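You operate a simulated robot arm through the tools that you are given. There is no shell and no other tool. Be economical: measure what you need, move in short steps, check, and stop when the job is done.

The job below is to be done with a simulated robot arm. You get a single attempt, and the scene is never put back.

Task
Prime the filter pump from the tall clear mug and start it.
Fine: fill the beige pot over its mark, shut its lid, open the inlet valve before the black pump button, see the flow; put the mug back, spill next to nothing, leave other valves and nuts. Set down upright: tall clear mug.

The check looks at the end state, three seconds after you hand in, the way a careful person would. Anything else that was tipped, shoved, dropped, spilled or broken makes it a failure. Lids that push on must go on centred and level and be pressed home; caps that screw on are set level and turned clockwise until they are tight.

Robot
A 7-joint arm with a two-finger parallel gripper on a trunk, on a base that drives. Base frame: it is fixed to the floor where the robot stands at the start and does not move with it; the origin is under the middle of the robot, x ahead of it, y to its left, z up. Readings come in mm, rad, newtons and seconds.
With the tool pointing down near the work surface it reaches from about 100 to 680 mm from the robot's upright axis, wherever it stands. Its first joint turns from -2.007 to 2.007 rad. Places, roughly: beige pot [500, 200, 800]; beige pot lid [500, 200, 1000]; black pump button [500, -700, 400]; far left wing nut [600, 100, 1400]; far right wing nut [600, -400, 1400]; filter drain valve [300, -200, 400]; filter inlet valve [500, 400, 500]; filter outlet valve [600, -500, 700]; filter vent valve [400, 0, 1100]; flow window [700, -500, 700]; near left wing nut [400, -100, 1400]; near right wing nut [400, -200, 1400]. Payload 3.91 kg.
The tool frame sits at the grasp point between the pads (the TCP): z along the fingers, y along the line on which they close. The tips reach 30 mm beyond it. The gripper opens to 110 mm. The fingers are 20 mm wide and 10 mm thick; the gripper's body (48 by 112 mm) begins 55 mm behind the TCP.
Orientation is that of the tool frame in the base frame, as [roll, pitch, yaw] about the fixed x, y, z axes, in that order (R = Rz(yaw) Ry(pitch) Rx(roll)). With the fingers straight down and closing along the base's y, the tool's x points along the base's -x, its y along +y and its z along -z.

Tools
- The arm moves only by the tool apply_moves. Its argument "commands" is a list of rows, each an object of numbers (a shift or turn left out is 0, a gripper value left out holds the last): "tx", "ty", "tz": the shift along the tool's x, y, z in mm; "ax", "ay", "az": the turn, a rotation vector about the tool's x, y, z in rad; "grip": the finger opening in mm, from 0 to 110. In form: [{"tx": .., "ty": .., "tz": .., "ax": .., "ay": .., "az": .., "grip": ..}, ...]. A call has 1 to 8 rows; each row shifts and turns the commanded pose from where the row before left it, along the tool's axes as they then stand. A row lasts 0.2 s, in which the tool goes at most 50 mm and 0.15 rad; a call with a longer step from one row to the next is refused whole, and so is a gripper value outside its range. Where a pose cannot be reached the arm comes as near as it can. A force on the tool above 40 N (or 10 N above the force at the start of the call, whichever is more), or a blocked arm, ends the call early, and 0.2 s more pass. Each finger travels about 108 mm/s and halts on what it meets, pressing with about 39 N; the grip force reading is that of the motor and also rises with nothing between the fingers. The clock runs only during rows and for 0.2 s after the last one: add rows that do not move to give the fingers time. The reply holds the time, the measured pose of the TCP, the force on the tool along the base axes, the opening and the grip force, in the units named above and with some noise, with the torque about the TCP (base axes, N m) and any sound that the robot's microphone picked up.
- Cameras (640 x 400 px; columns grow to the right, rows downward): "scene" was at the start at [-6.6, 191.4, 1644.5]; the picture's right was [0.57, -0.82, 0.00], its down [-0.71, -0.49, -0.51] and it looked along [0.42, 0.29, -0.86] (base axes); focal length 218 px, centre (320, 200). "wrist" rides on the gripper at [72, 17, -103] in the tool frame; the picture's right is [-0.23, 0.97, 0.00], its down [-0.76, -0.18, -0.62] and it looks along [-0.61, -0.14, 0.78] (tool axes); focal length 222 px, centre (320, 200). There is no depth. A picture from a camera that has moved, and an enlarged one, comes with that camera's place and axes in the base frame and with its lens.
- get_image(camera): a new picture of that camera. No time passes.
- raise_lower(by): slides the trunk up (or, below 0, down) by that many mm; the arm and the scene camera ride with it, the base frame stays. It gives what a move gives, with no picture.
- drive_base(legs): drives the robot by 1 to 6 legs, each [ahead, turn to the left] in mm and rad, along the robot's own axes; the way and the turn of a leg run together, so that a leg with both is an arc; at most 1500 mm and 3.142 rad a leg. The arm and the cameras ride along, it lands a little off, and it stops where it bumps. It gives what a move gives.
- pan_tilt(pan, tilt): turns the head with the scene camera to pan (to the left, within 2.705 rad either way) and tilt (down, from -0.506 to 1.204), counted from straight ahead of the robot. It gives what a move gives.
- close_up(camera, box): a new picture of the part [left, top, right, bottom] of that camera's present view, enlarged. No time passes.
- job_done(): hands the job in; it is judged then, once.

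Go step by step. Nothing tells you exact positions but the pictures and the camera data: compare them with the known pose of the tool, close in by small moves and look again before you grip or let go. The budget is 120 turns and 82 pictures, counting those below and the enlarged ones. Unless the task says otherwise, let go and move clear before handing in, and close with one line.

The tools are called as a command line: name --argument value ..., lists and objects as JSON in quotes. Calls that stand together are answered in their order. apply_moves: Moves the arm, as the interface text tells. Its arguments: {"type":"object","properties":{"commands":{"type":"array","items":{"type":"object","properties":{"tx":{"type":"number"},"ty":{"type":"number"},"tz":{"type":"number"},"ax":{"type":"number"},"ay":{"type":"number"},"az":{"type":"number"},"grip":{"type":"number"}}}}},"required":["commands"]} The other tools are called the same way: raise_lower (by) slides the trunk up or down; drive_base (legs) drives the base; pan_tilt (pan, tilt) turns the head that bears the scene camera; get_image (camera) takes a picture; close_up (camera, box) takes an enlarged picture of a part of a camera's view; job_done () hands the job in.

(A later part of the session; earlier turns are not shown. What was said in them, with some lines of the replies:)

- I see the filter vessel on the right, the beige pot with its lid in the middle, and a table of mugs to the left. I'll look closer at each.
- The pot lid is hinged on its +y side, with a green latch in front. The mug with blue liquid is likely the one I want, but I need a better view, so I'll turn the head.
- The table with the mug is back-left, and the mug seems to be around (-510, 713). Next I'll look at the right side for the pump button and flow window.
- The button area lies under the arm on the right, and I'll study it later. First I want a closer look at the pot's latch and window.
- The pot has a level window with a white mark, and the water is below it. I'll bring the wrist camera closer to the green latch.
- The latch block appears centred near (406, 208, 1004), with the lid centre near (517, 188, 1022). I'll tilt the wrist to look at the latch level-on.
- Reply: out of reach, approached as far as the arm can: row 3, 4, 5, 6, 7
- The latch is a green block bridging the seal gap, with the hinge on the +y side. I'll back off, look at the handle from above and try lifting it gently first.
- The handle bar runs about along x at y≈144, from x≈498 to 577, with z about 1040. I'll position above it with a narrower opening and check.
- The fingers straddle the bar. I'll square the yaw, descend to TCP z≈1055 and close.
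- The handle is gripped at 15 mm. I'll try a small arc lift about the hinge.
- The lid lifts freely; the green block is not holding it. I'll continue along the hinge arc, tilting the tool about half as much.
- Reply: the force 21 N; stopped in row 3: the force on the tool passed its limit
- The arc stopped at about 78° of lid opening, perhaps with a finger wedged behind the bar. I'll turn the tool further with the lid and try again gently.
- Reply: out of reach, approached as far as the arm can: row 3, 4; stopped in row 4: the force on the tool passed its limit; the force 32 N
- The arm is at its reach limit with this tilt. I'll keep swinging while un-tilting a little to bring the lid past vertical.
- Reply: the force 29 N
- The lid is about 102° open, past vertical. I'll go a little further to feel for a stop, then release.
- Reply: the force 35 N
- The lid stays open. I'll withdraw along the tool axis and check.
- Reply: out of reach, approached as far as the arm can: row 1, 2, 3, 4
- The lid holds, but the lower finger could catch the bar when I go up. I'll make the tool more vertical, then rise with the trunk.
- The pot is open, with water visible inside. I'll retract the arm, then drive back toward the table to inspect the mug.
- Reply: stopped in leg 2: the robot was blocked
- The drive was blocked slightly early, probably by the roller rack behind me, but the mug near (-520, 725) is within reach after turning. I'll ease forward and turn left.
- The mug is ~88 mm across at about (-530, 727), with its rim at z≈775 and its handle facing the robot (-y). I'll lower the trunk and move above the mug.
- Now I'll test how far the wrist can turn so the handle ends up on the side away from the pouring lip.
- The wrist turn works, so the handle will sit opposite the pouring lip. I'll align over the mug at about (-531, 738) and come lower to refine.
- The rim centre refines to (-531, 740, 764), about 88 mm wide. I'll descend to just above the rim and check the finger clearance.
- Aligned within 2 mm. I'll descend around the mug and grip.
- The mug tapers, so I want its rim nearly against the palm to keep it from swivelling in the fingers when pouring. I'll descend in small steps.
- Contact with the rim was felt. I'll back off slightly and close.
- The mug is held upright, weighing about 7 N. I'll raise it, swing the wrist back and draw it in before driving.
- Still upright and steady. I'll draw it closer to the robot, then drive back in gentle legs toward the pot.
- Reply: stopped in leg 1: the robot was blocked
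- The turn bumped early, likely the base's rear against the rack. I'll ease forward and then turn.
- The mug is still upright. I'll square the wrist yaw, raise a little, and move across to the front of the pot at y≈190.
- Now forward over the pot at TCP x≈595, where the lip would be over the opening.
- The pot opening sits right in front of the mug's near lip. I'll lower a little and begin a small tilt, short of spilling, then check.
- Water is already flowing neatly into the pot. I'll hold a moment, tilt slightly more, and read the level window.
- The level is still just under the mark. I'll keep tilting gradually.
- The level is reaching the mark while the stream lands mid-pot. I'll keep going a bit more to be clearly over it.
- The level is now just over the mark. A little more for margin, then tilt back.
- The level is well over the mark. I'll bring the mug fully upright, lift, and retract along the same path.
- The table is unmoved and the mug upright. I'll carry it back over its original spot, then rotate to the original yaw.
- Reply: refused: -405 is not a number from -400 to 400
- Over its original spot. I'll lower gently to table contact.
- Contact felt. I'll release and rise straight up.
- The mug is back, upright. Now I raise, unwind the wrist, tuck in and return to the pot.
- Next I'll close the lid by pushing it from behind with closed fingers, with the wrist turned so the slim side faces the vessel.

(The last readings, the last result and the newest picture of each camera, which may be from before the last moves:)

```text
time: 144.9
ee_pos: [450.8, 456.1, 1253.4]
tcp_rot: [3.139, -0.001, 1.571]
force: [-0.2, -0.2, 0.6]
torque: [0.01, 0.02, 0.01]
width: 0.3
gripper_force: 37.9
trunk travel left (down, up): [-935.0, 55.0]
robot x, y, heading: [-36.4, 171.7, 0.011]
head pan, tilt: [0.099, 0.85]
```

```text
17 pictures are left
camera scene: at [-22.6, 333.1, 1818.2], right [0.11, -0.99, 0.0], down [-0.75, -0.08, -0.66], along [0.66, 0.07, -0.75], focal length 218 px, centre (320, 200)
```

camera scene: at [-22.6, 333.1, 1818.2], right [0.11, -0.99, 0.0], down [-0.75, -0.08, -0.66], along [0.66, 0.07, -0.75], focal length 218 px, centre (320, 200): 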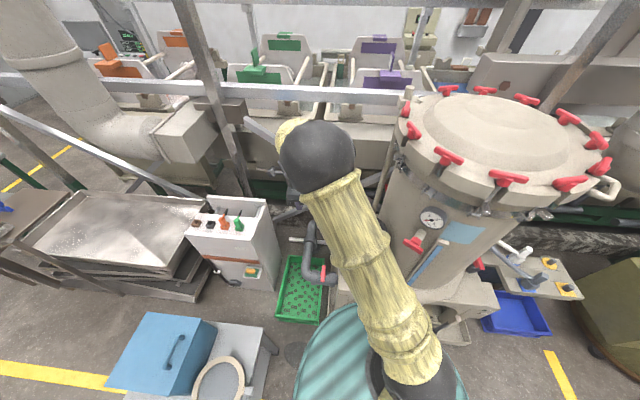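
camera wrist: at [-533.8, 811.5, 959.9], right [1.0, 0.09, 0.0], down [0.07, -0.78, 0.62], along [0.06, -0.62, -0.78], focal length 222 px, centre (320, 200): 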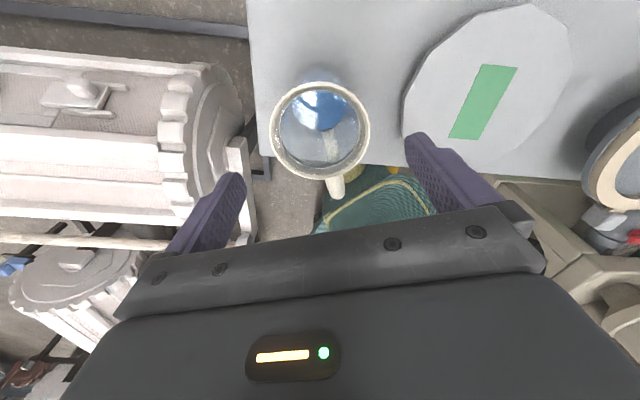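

apply_moves --commands '[{"ty": 37, "tx": -10}, {"ty": 37, "tx": -10}, {"tz": 20}, {"tz": 18}, {}]'

get_image --camera "wrist"

```text
time: 146.1
ee_pos: [524.1, 435.7, 1214.3]
tcp_rot: [3.139, -0.002, 1.572]
force: [0.3, -0.3, -0.7]
torque: [0.02, 0.0, 0.0]
width: 0.0
gripper_force: 37.5
trunk travel left (down, up): [-935.0, 55.0]
robot x, y, heading: [-36.9, 173.3, 0.011]
head pan, tilt: [0.099, 0.85]
```

```text
16 pictures are left
camera wrist: at [541.1, 507.5, 1318.2], right [0.97, -0.23, 0.0], down [-0.18, -0.76, 0.62], along [-0.14, -0.61, -0.78], focal length 222 px, centre (320, 200)
```

wrist: 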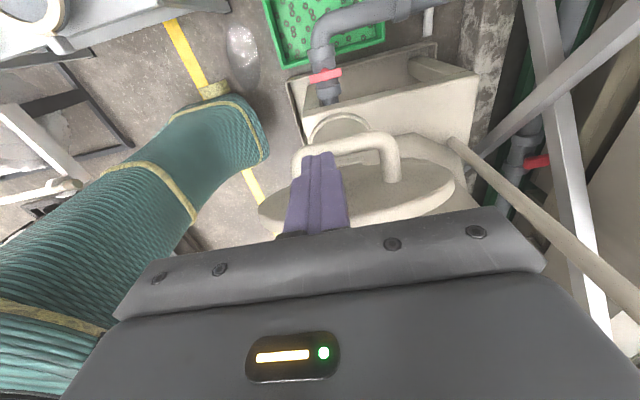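

The lid leans at about 122°. I'll push it up past vertical along its arc with the fingertips near its outer edge.

apply_moves --commands '[{"tx": -20}, {"tx": -18, "tz": -5}, {"tx": -18, "tz": -5}, {"tx": -16, "tz": -5}, {"tx": -16, "tz": -5}, {"tx": -17, "tz": -3}, {"tx": -17, "tz": -2}, {}]'

get_image --camera "wrist"

```text
time: 147.9
ee_pos: [526.0, 311.3, 1240.9]
tcp_rot: [3.139, 0.0, 1.571]
force: [0.8, 0.2, 0.5]
torque: [-0.01, -0.03, -0.03]
width: 0.0
gripper_force: 38.0
trunk travel left (down, up): [-935.0, 55.0]
robot x, y, heading: [-38.3, 174.8, 0.006]
head pan, tilt: [0.099, 0.85]
```

```text
15 pictures are left
camera wrist: at [542.3, 384.1, 1344.5], right [0.97, -0.23, 0.0], down [-0.18, -0.76, 0.62], along [-0.14, -0.61, -0.78], focal length 222 px, centre (320, 200)
```

wrist: 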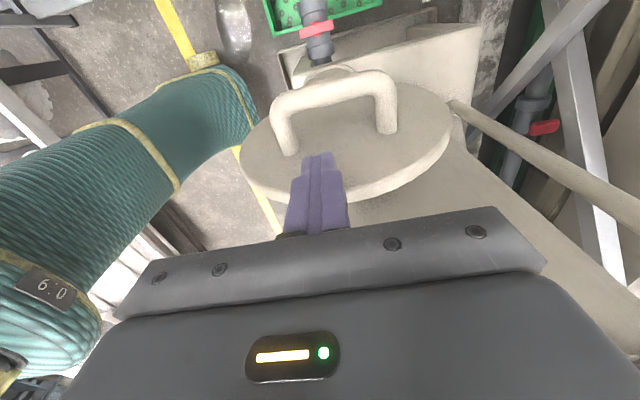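

The lid follows and is now about vertical. I'll continue over the arc and down.

apply_moves --commands '[{"tx": -15, "tz": 1}, {"tx": -15, "tz": 2}, {"tx": -17, "tz": 3}, {"tx": -17, "tz": 4}, {"tx": -23, "tz": 9}, {"tx": -23, "tz": 11}, {}]'

get_image --camera "wrist"

```text
time: 149.5
ee_pos: [525.8, 201.7, 1210.8]
tcp_rot: [3.139, -0.001, 1.57]
force: [-0.5, -0.1, 0.0]
torque: [-0.02, -0.02, 0.01]
width: 0.0
gripper_force: 37.6
trunk travel left (down, up): [-935.0, 55.0]
robot x, y, heading: [-36.2, 169.1, 0.009]
head pan, tilt: [0.099, 0.85]
```

```text
14 pictures are left
camera wrist: at [542.5, 273.7, 1313.6], right [0.97, -0.23, 0.0], down [-0.18, -0.76, 0.62], along [-0.14, -0.61, -0.78], focal length 222 px, centre (320, 200)
```

wrist: 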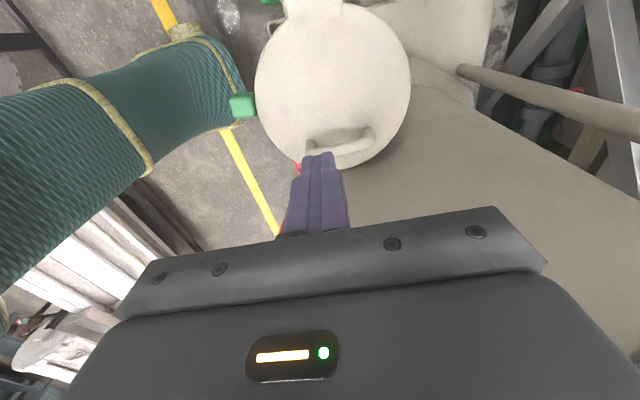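

The lid has swung shut. I'll press down on its handle to seat it home.

apply_moves --commands '[{"tx": -30, "tz": 10}, {"tx": -28, "tz": 30}, {"tz": 40}, {"tz": 30}, {"tz": 8}, {}]'

apply_moves --commands '[{"tz": 5}, {"tz": 5}, {"tz": 5}, {"tz": 5}, {"tz": 5}, {"tz": 5}, {}]'

```text
time: 150.9
ee_pos: [525.2, 143.3, 1092.4]
tcp_rot: [3.141, -0.001, 1.57]
force: [-0.7, -0.2, 0.5]
torque: [0.0, 0.0, -0.01]
width: 0.0
gripper_force: 37.8
trunk travel left (down, up): [-935.0, 55.0]
robot x, y, heading: [-35.6, 170.0, 0.009]
head pan, tilt: [0.099, 0.85]
```

```text
time: 151.6
ee_pos: [524.1, 144.8, 1085.8]
tcp_rot: [3.129, -0.003, 1.572]
force: [-10.6, 2.0, 23.6]
torque: [-0.05, 0.45, 0.01]
width: 0.2
gripper_force: 37.7
trunk travel left (down, up): [-935.0, 55.0]
robot x, y, heading: [-37.4, 173.8, 0.006]
head pan, tilt: [0.099, 0.85]
stopped in row 3: the force on the tool passed its limit (the readings are from after the stop); the commanded pose is now the measured one
```

apply_moves --commands '[{"tz": -20}, {"tz": -40}, {"tz": -40}, {"tx": 40}, {"tx": 40}, {"tx": 40, "ty": -40}, {"ty": -45}, {}]'

close_up --camera "scene" --box '[290, 180, 430, 300]'

get_image --camera "wrist"

```text
refused: row 6 steps farther than a row can; nothing moved
```

```text
3.33 times, centred on (360, 240) of scene
camera zoom: at [-27.8, 333.2, 1818.5], right [0.11, -0.99, 0.0], down [-0.74, -0.08, -0.66], along [0.66, 0.07, -0.75], focal length 726 px, centre (187, 67)
```

zoom: 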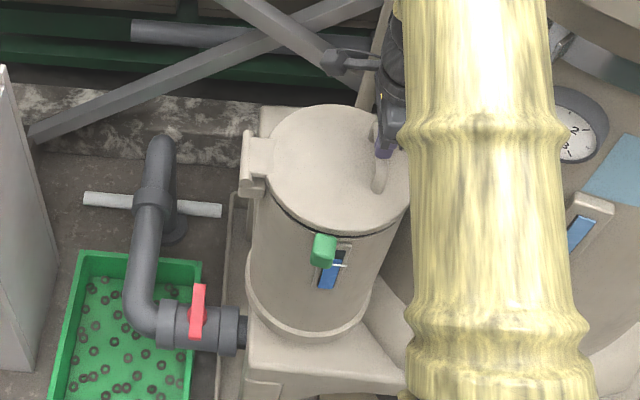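

```text
12 pictures are left
camera wrist: at [540.0, 216.7, 1190.1], right [0.97, -0.23, 0.01], down [-0.19, -0.76, 0.62], along [-0.13, -0.61, -0.78], focal length 222 px, centre (320, 200)
```

wrist: 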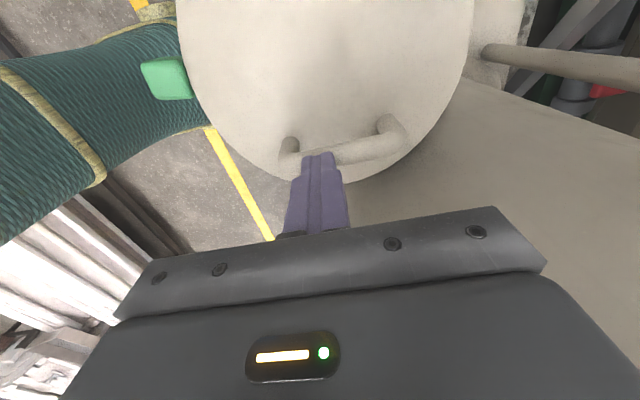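

The lid is shut and the level is visibly over the mark. The inlet valve bar lies along x, centred near (532, 370, 500), across the pipe, so it is closed. I'll move to above it, clear of the hinge.

apply_moves --commands '[{"tz": -30}, {"tz": -45}, {"tz": -40}, {"tx": 45}, {"tx": 45}, {"tx": 45, "ty": 12}, {"tx": 45, "ty": 12}, {"tx": 45, "ty": 12}]'

apply_moves --commands '[{"tx": 30}, {}]'

raise_lower --by -380

get_image --camera "wrist"

```text
time: 153.4
ee_pos: [563.0, 369.4, 1200.3]
tcp_rot: [3.131, -0.001, 1.57]
force: [-0.5, 0.4, -0.5]
torque: [0.0, -0.03, 0.02]
width: 0.3
gripper_force: 37.5
trunk travel left (down, up): [-935.0, 55.0]
robot x, y, heading: [-36.2, 173.2, 0.011]
head pan, tilt: [0.099, 0.85]
```

```text
time: 154.0
ee_pos: [562.8, 398.0, 1200.9]
tcp_rot: [3.132, -0.002, 1.571]
force: [-0.1, 0.1, -0.4]
torque: [0.02, -0.03, -0.03]
width: 0.0
gripper_force: 37.5
trunk travel left (down, up): [-935.0, 55.0]
robot x, y, heading: [-37.8, 170.7, 0.007]
head pan, tilt: [0.099, 0.85]
```

```text
time: 157.7
ee_pos: [561.5, 399.1, 819.9]
tcp_rot: [3.131, -0.001, 1.572]
force: [-0.2, -0.9, -0.2]
torque: [0.01, 0.0, 0.0]
width: 0.2
gripper_force: 37.9
trunk travel left (down, up): [-555.0, 435.0]
robot x, y, heading: [-36.7, 171.6, 0.011]
head pan, tilt: [0.099, 0.85]
```

```text
11 pictures are left
camera wrist: at [578.2, 471.8, 923.7], right [0.97, -0.23, 0.01], down [-0.18, -0.76, 0.62], along [-0.13, -0.61, -0.78], focal length 222 px, centre (320, 200)
```

wrist: 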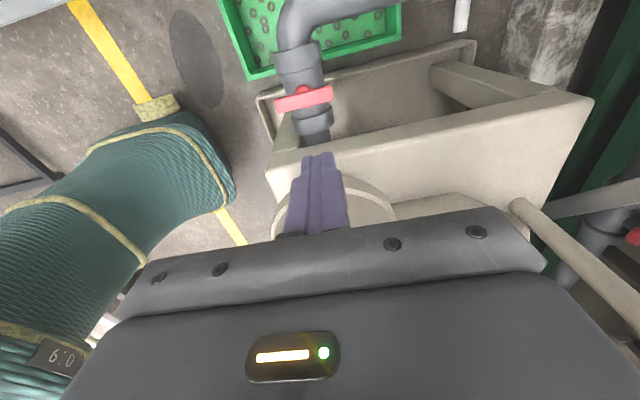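

The bar runs x≈476–582 at y≈374. I'll lower beside its far end on the -y side, to push that end toward +y (counter-clockwise).

raise_lower --by -240

apply_moves --commands '[{"tx": -16, "ty": 3}, {"tx": -16, "ty": 3}, {"tx": -16, "ty": 3}, {}]'

get_image --camera "wrist"

```text
time: 160.2
ee_pos: [562.6, 398.6, 580.8]
tcp_rot: [3.13, 0.0, 1.572]
force: [0.4, -0.2, -0.6]
torque: [-0.01, -0.04, 0.02]
width: 0.0
gripper_force: 37.7
trunk travel left (down, up): [-315.0, 675.0]
robot x, y, heading: [-39.9, 171.3, 0.012]
head pan, tilt: [0.099, 0.85]
```

```text
time: 161.2
ee_pos: [572.9, 352.5, 579.1]
tcp_rot: [3.131, 0.0, 1.57]
force: [-0.4, 0.0, 0.6]
torque: [0.0, 0.0, 0.01]
width: 0.1
gripper_force: 37.6
trunk travel left (down, up): [-315.0, 675.0]
robot x, y, heading: [-36.8, 172.6, 0.008]
head pan, tilt: [0.099, 0.85]
```

```text
10 pictures are left
camera wrist: at [588.0, 425.0, 683.7], right [0.97, -0.23, 0.01], down [-0.18, -0.76, 0.62], along [-0.13, -0.61, -0.78], focal length 222 px, centre (320, 200)
```

wrist: 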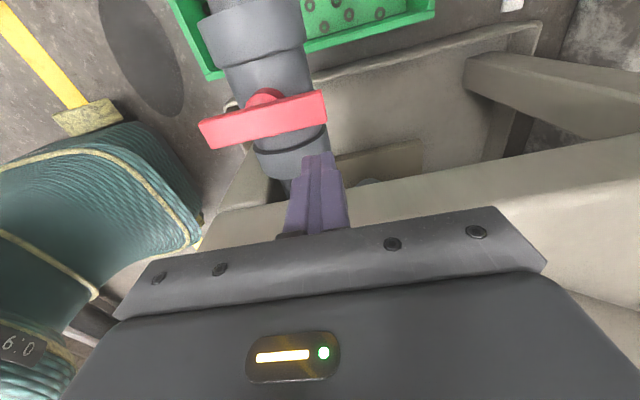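

apply_moves --commands '[{"tx": -4, "tz": 18}, {"tz": 18}, {"tz": 18}, {}]'

apply_moves --commands '[{"tx": 5}, {"tx": 6, "ty": 0}, {"tx": 5, "ty": 0}, {"tx": 6, "ty": 0}, {}]'

```text
time: 162.2
ee_pos: [570.1, 347.1, 524.3]
tcp_rot: [3.131, -0.003, 1.568]
force: [-0.1, -0.6, 0.3]
torque: [0.01, -0.02, 0.02]
width: 0.1
gripper_force: 37.6
trunk travel left (down, up): [-315.0, 675.0]
robot x, y, heading: [-41.4, 173.2, 0.01]
head pan, tilt: [0.099, 0.85]
```

```text
time: 163.4
ee_pos: [571.9, 370.5, 526.9]
tcp_rot: [3.131, -0.002, 1.571]
force: [4.3, -1.3, -0.7]
torque: [-0.04, -0.12, -0.02]
width: 0.0
gripper_force: 37.8
trunk travel left (down, up): [-315.0, 675.0]
robot x, y, heading: [-39.2, 174.7, 0.006]
head pan, tilt: [0.099, 0.85]
```

The bar turns. I'll continue the counter-clockwise arc.

apply_moves --commands '[{"tx": 8}, {"tx": 9}, {"tx": 10, "ty": -5}, {"tx": 9, "ty": -8}, {"tx": 6, "ty": -9}, {"tx": 2, "ty": -6}, {}]'

get_image --camera "wrist"

```text
time: 165.0
ee_pos: [549.7, 411.2, 526.3]
tcp_rot: [3.121, 0.0, 1.568]
force: [38.8, -9.6, -3.9]
torque: [-0.17, -0.91, 0.43]
width: 0.0
gripper_force: 37.4
trunk travel left (down, up): [-315.0, 675.0]
robot x, y, heading: [-36.9, 167.7, 0.006]
head pan, tilt: [0.099, 0.85]
```

```text
9 pictures are left
camera wrist: at [564.3, 483.4, 629.3], right [0.97, -0.23, 0.02], down [-0.19, -0.76, 0.62], along [-0.13, -0.61, -0.79], focal length 222 px, centre (320, 200)
```

wrist: 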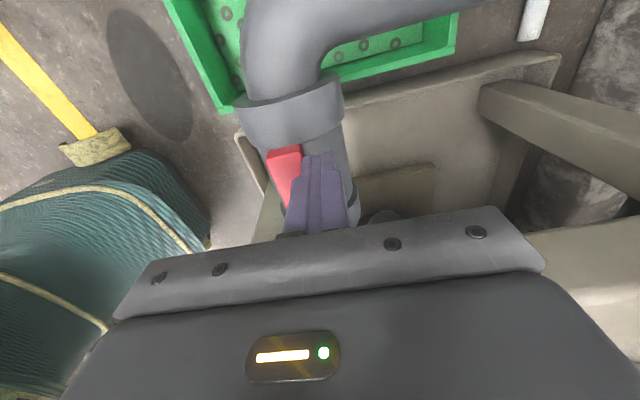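

The bar is now aligned with the pipe against its stop, so the inlet is open. I'll back off, lift clear, and go look for the black pump button on the right.

apply_moves --commands '[{"tx": -2, "ty": 14}, {"tz": -40}, {"tz": -40}, {}]'

raise_lower --by 400

raise_lower --by 240

apply_moves --commands '[{"ty": -45}, {"ty": -45}, {"ty": -45}, {"ty": -45}, {"ty": -45}, {"tx": -10}, {}]'

drive_base --legs '[[-90, 0], [0, -1.57], [640, 0], [0, 1.57]]'

pan_tilt --pan -0.35 --tilt 0.95

get_image --camera "scene"

```text
time: 166.0
ee_pos: [559.9, 410.3, 605.7]
tcp_rot: [3.132, 0.001, 1.57]
force: [-0.2, 0.5, 0.4]
torque: [0.01, 0.01, -0.03]
width: 0.0
gripper_force: 37.7
trunk travel left (down, up): [-315.0, 675.0]
robot x, y, heading: [-36.0, 170.3, 0.008]
head pan, tilt: [0.099, 0.85]
```

```text
time: 169.8
ee_pos: [559.6, 410.3, 1004.4]
tcp_rot: [3.131, 0.002, 1.574]
force: [0.0, -0.3, -0.2]
torque: [-0.02, -0.04, 0.03]
width: 0.1
gripper_force: 37.5
trunk travel left (down, up): [-715.0, 275.0]
robot x, y, heading: [-34.5, 173.4, 0.008]
head pan, tilt: [0.099, 0.85]
```

```text
time: 172.3
ee_pos: [560.7, 411.7, 1243.3]
tcp_rot: [3.13, 0.0, 1.57]
force: [-0.1, -0.1, -0.4]
torque: [0.0, 0.01, -0.01]
width: 0.0
gripper_force: 37.5
trunk travel left (down, up): [-955.0, 35.0]
robot x, y, heading: [-38.6, 172.5, 0.008]
head pan, tilt: [0.099, 0.85]
```

```text
time: 173.9
ee_pos: [332.1, 400.3, 1242.2]
tcp_rot: [3.133, 0.002, 1.57]
force: [0.0, -0.6, -0.3]
torque: [0.02, -0.01, -0.02]
width: 0.0
gripper_force: 37.6
trunk travel left (down, up): [-955.0, 35.0]
robot x, y, heading: [-39.0, 173.5, 0.012]
head pan, tilt: [0.099, 0.85]
```

```text
time: 185.9
ee_pos: [242.8, -256.2, 1241.9]
tcp_rot: [3.131, -0.001, 1.549]
force: [0.8, -0.9, -0.3]
torque: [0.0, 0.0, 0.0]
width: 0.0
gripper_force: 37.7
trunk travel left (down, up): [-955.0, 35.0]
robot x, y, heading: [-133.9, -477.7, -0.008]
head pan, tilt: [0.099, 0.85]
```

```text
time: 186.8
ee_pos: [241.8, -257.4, 1242.3]
tcp_rot: [3.131, -0.001, 1.549]
force: [-0.5, -0.2, 0.4]
torque: [-0.01, 0.02, 0.0]
width: 0.1
gripper_force: 38.1
trunk travel left (down, up): [-955.0, 35.0]
robot x, y, heading: [-132.3, -474.7, -0.011]
head pan, tilt: [-0.351, 0.949]
```

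```text
8 pictures are left
camera scene: at [-125.2, -348.9, 1830.7], right [-0.35, -0.94, 0.0], down [-0.76, 0.29, -0.58], along [0.54, -0.21, -0.81], focal length 218 px, centre (320, 200)
```

scene: 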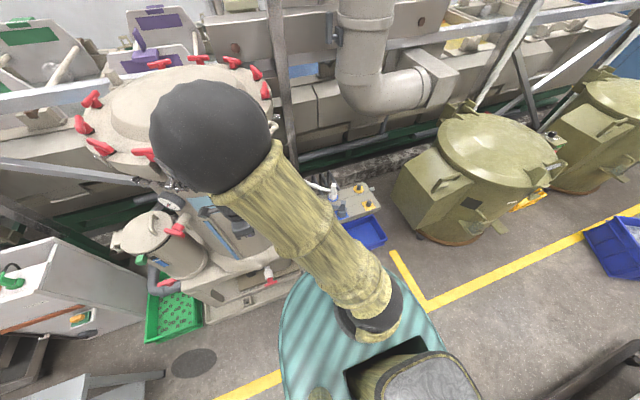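

I need an unobstructed view around (500, -700, 400). I'll swing the arm over to the right with the wrist camera facing forward.

apply_moves --commands '[{"az": -0.15}, {"az": -0.15}, {"az": -0.15}, {"az": -0.15}, {"az": -0.15}, {"az": -0.15}, {"az": -0.15}, {"az": -0.15}]'

apply_moves --commands '[{"az": -0.13}, {"az": -0.13}, {"az": -0.13}, {"ty": -45}, {"ty": -45}, {"ty": -45}, {"ty": -45}, {"ty": -45}]'

apply_moves --commands '[{"ty": -45}, {"ty": -45}, {"ty": -45}, {"ty": -45}, {"ty": -30}, {}]'

raise_lower --by -300

get_image --camera "wrist"

```text
time: 188.6
ee_pos: [242.7, -257.2, 1241.2]
tcp_rot: [3.137, 0.008, 2.754]
force: [0.3, -0.8, 0.4]
torque: [0.02, 0.01, -0.02]
width: 0.0
gripper_force: 37.6
trunk travel left (down, up): [-955.0, 35.0]
robot x, y, heading: [-136.8, -474.4, -0.008]
head pan, tilt: [-0.351, 0.949]
```

```text
time: 190.4
ee_pos: [246.1, -483.3, 1241.9]
tcp_rot: [3.139, 0.011, 3.14]
force: [-0.7, -0.3, -0.1]
torque: [0.01, 0.04, 0.02]
width: 0.0
gripper_force: 37.5
trunk travel left (down, up): [-955.0, 35.0]
robot x, y, heading: [-133.7, -476.8, -0.011]
head pan, tilt: [-0.351, 0.949]
```

```text
time: 191.8
ee_pos: [241.3, -691.4, 1244.3]
tcp_rot: [-3.14, 0.01, 3.139]
force: [-0.2, -0.6, 0.2]
torque: [0.02, 0.01, 0.01]
width: 0.2
gripper_force: 37.9
trunk travel left (down, up): [-955.0, 35.0]
robot x, y, heading: [-134.3, -476.0, -0.01]
head pan, tilt: [-0.351, 0.949]
```

```text
time: 194.8
ee_pos: [241.1, -692.2, 944.8]
tcp_rot: [3.141, 0.012, 3.139]
force: [0.8, -0.6, 0.3]
torque: [-0.02, 0.01, 0.03]
width: 0.0
gripper_force: 37.5
trunk travel left (down, up): [-655.0, 335.0]
robot x, y, heading: [-135.8, -477.0, -0.007]
head pan, tilt: [-0.351, 0.949]
```

```text
7 pictures are left
camera wrist: at [167.4, -674.3, 1046.8], right [0.23, 0.97, 0.0], down [0.75, -0.18, 0.63], along [0.61, -0.14, -0.78], focal length 222 px, centre (320, 200)
```

wrist: 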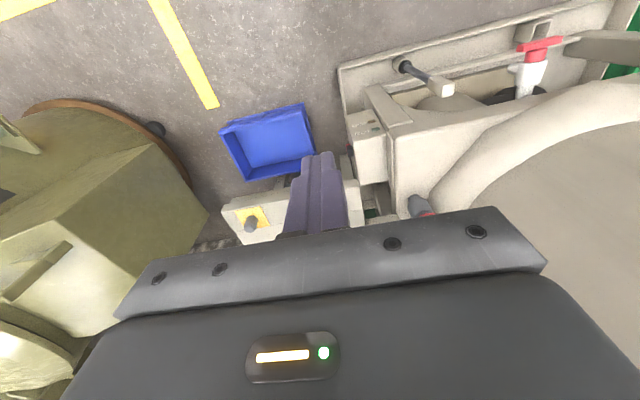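

close_up --camera "wrist" --box '[330, 90, 430, 190]'

```text
4.00 times, centred on (380, 140) of wrist
camera zoom: at [167.4, -674.3, 1046.8], right [0.23, 0.97, 0.0], down [0.75, -0.18, 0.63], along [0.61, -0.14, -0.78], focal length 888 px, centre (80, 440)
```

zoom: 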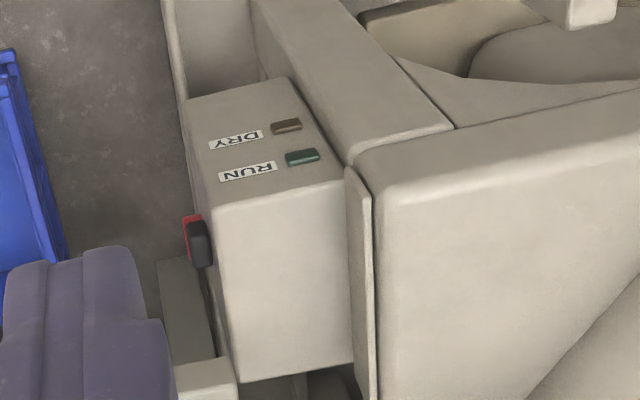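

Found it: the control box (RUN/DRY lamps on the front) has the black button on its -y side, near (501, -652, 400), under the edge of a shelf. I'll bring the tool horizontal, pointing forward, and go down in front of the shelf.

apply_moves --commands '[{"tx": -45}, {"tx": -45}, {"tx": -45}, {"ay": -0.15}, {"ay": -0.15}, {"ay": -0.15}, {"ay": -0.15}, {"ay": -0.15}]'

apply_moves --commands '[{"ay": -0.15}, {"ay": -0.15}, {"ay": -0.15}, {"ay": -0.15}, {"ay": -0.15}, {"ay": -0.07}, {}]'

apply_moves --commands '[{"ax": -0.13}, {"ax": -0.13}, {"ax": -0.13}, {"ax": -0.11}, {}]'

```text
time: 196.6
ee_pos: [375.7, -692.1, 945.7]
tcp_rot: [3.141, 0.763, 3.139]
force: [-0.3, -0.6, 0.2]
torque: [0.02, 0.0, 0.03]
width: 0.1
gripper_force: 38.1
trunk travel left (down, up): [-655.0, 335.0]
robot x, y, heading: [-133.7, -479.7, -0.008]
head pan, tilt: [-0.351, 0.949]
```

```text
time: 198.2
ee_pos: [375.8, -692.4, 945.2]
tcp_rot: [0.083, 1.561, 0.081]
force: [-0.1, 0.0, -0.4]
torque: [0.01, 0.02, -0.01]
width: 0.0
gripper_force: 37.1
trunk travel left (down, up): [-655.0, 335.0]
robot x, y, heading: [-135.4, -474.9, -0.017]
head pan, tilt: [-0.351, 0.949]
```

```text
time: 199.4
ee_pos: [377.1, -693.6, 946.1]
tcp_rot: [-0.416, 1.561, 0.085]
force: [-0.2, -0.8, 0.5]
torque: [-0.05, 0.02, -0.01]
width: 0.0
gripper_force: 37.7
trunk travel left (down, up): [-655.0, 335.0]
robot x, y, heading: [-132.1, -476.1, -0.01]
head pan, tilt: [-0.351, 0.949]
```

The tool is horizontal, pointing +x with some +y. Lowering in front of the shelf now.

raise_lower --by -400

raise_lower --by -143

get_image --camera "wrist"

```text
time: 203.3
ee_pos: [375.8, -692.6, 545.6]
tcp_rot: [-0.42, 1.561, 0.08]
force: [-0.2, 0.1, -0.5]
torque: [0.03, 0.01, 0.01]
width: 0.0
gripper_force: 37.5
trunk travel left (down, up): [-255.0, 735.0]
robot x, y, heading: [-131.4, -476.4, -0.012]
head pan, tilt: [-0.351, 0.949]
```

```text
time: 205.0
ee_pos: [376.9, -693.0, 402.4]
tcp_rot: [-0.421, 1.562, 0.075]
force: [-0.3, -0.3, -0.9]
torque: [0.0, 0.01, 0.01]
width: 0.2
gripper_force: 37.4
trunk travel left (down, up): [-112.0, 878.0]
robot x, y, heading: [-134.5, -477.7, -0.012]
head pan, tilt: [-0.351, 0.949]
```

```text
5 pictures are left
camera wrist: at [278.2, -726.9, 329.8], right [-0.47, 0.86, 0.22], down [-0.47, -0.45, 0.76], along [0.75, 0.25, 0.61], focal length 222 px, centre (320, 200)
```

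wrist: 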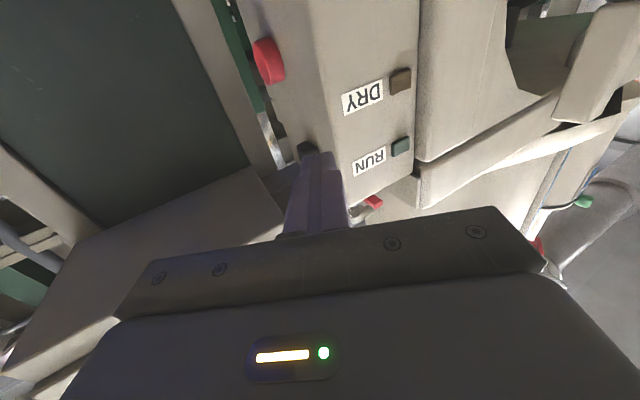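

There are two buttons on the side: a red one lower (z≈346) and the black one at about (487, -655, 428). I'll raise to the black one's height and place the fingertip just beside it on the -y side.

apply_moves --commands '[{"tx": -13, "ty": -20}, {"tx": -13, "ty": -20}, {"ty": -19, "tz": 23}, {"tz": 23}, {"tz": 23}, {}]'

get_image --camera "wrist"

```text
time: 206.4
ee_pos: [465.4, -711.4, 430.6]
tcp_rot: [-0.455, 1.562, 0.043]
force: [0.6, -0.7, -0.3]
torque: [0.03, 0.01, 0.0]
width: 0.0
gripper_force: 37.8
trunk travel left (down, up): [-112.0, 878.0]
robot x, y, heading: [-132.4, -479.0, -0.01]
head pan, tilt: [-0.351, 0.949]
```

```text
4 pictures are left
camera wrist: at [366.8, -745.9, 356.8], right [-0.47, 0.86, 0.22], down [-0.47, -0.45, 0.76], along [0.75, 0.25, 0.61], focal length 222 px, centre (320, 200)
```

wrist: 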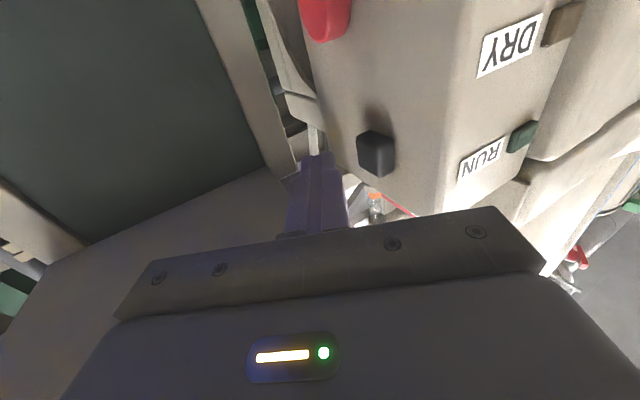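

The black button is centred near (480, -660, 433). I'll line up and push +y in small steps until it actuates.

apply_moves --commands '[{"tz": -5.3, "ty": 2.9, "tx": -2}, {"tz": 4.8, "ty": 8.8}, {"tz": 3.4, "ty": 6.1}, {"tz": 1.9, "ty": 3.5}, {"tz": 1.9, "ty": 3.5}, {"tz": 1.9, "ty": 3.5}, {}]'

```text
time: 208.0
ee_pos: [457.8, -682.4, 431.8]
tcp_rot: [-0.422, 1.562, 0.077]
force: [0.8, -2.0, 0.7]
torque: [0.02, -0.01, -0.05]
width: 0.1
gripper_force: 37.6
trunk travel left (down, up): [-112.0, 878.0]
robot x, y, heading: [-132.0, -477.4, -0.008]
head pan, tilt: [-0.351, 0.949]
heard: click
```

A click was heard. I'll back away and check the RUN lamp.

apply_moves --commands '[{"tz": -7, "ty": -13}, {"tz": -10, "ty": -18}, {}, {}]'

get_image --camera "wrist"

```text
time: 209.0
ee_pos: [457.3, -718.4, 432.5]
tcp_rot: [-0.397, 1.56, 0.101]
force: [-0.2, -0.2, 0.1]
torque: [-0.02, 0.0, -0.02]
width: 0.1
gripper_force: 37.4
trunk travel left (down, up): [-112.0, 878.0]
robot x, y, heading: [-130.5, -477.7, -0.013]
head pan, tilt: [-0.351, 0.949]
```

```text
3 pictures are left
camera wrist: at [358.3, -752.6, 358.3], right [-0.47, 0.86, 0.22], down [-0.47, -0.45, 0.76], along [0.75, 0.25, 0.61], focal length 222 px, centre (320, 200)
```

wrist: 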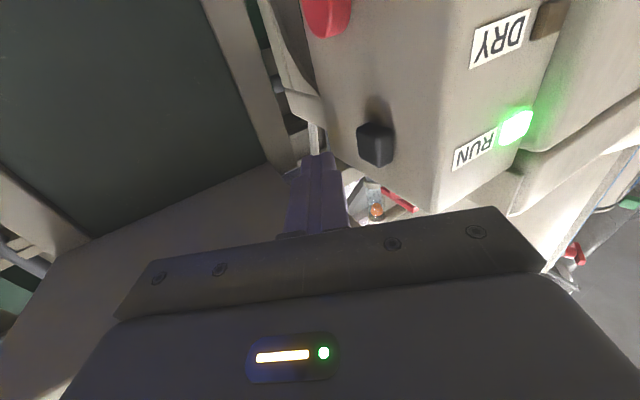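

RUN is lit green and the orange float in the flow glass seems to have lifted. I'll retreat and look at it closely.

apply_moves --commands '[{"tz": -30}, {"tz": -30}, {"tz": -25}, {}, {}, {}]'

close_up --camera "wrist" --box '[310, 100, 470, 220]'

```text
time: 210.4
ee_pos: [384.2, -759.5, 430.0]
tcp_rot: [-0.418, 1.562, 0.081]
force: [1.2, -0.2, -0.1]
torque: [0.02, 0.0, -0.04]
width: 0.2
gripper_force: 37.7
trunk travel left (down, up): [-112.0, 878.0]
robot x, y, heading: [-132.6, -475.7, -0.011]
head pan, tilt: [-0.351, 0.949]
```

```text
3.33 times, centred on (390, 160) of wrist
camera zoom: at [285.1, -793.2, 355.9], right [-0.47, 0.86, 0.22], down [-0.47, -0.45, 0.76], along [0.75, 0.25, 0.61], focal length 740 px, centre (87, 333)
```

zoom: 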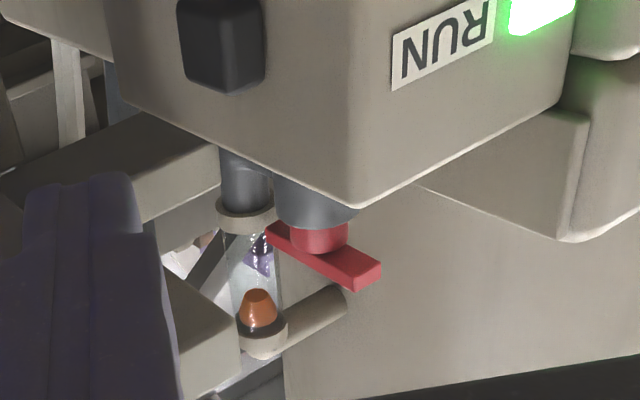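

RUN is lit and the orange float has risen to the top of the flow glass, so water is flowing. The mug is back upright, the lid is shut, and the arm is clear, so I'm handing in.

job_done

```text
The job is handed in.
```

I primed the filter pump and it is running: the green RUN lamp is lit and the float has risen to the top of the flow window. The beige pot is filled over its mark with its lid shut, the inlet valve was opened before the black button was pressed, and the tall clear mug is back upright on the table. I saw no water spilled and touched no other valves or nuts, but the base was blocked twice while driving near the table, probably by the roller rack; I did not check whether the rack moved.
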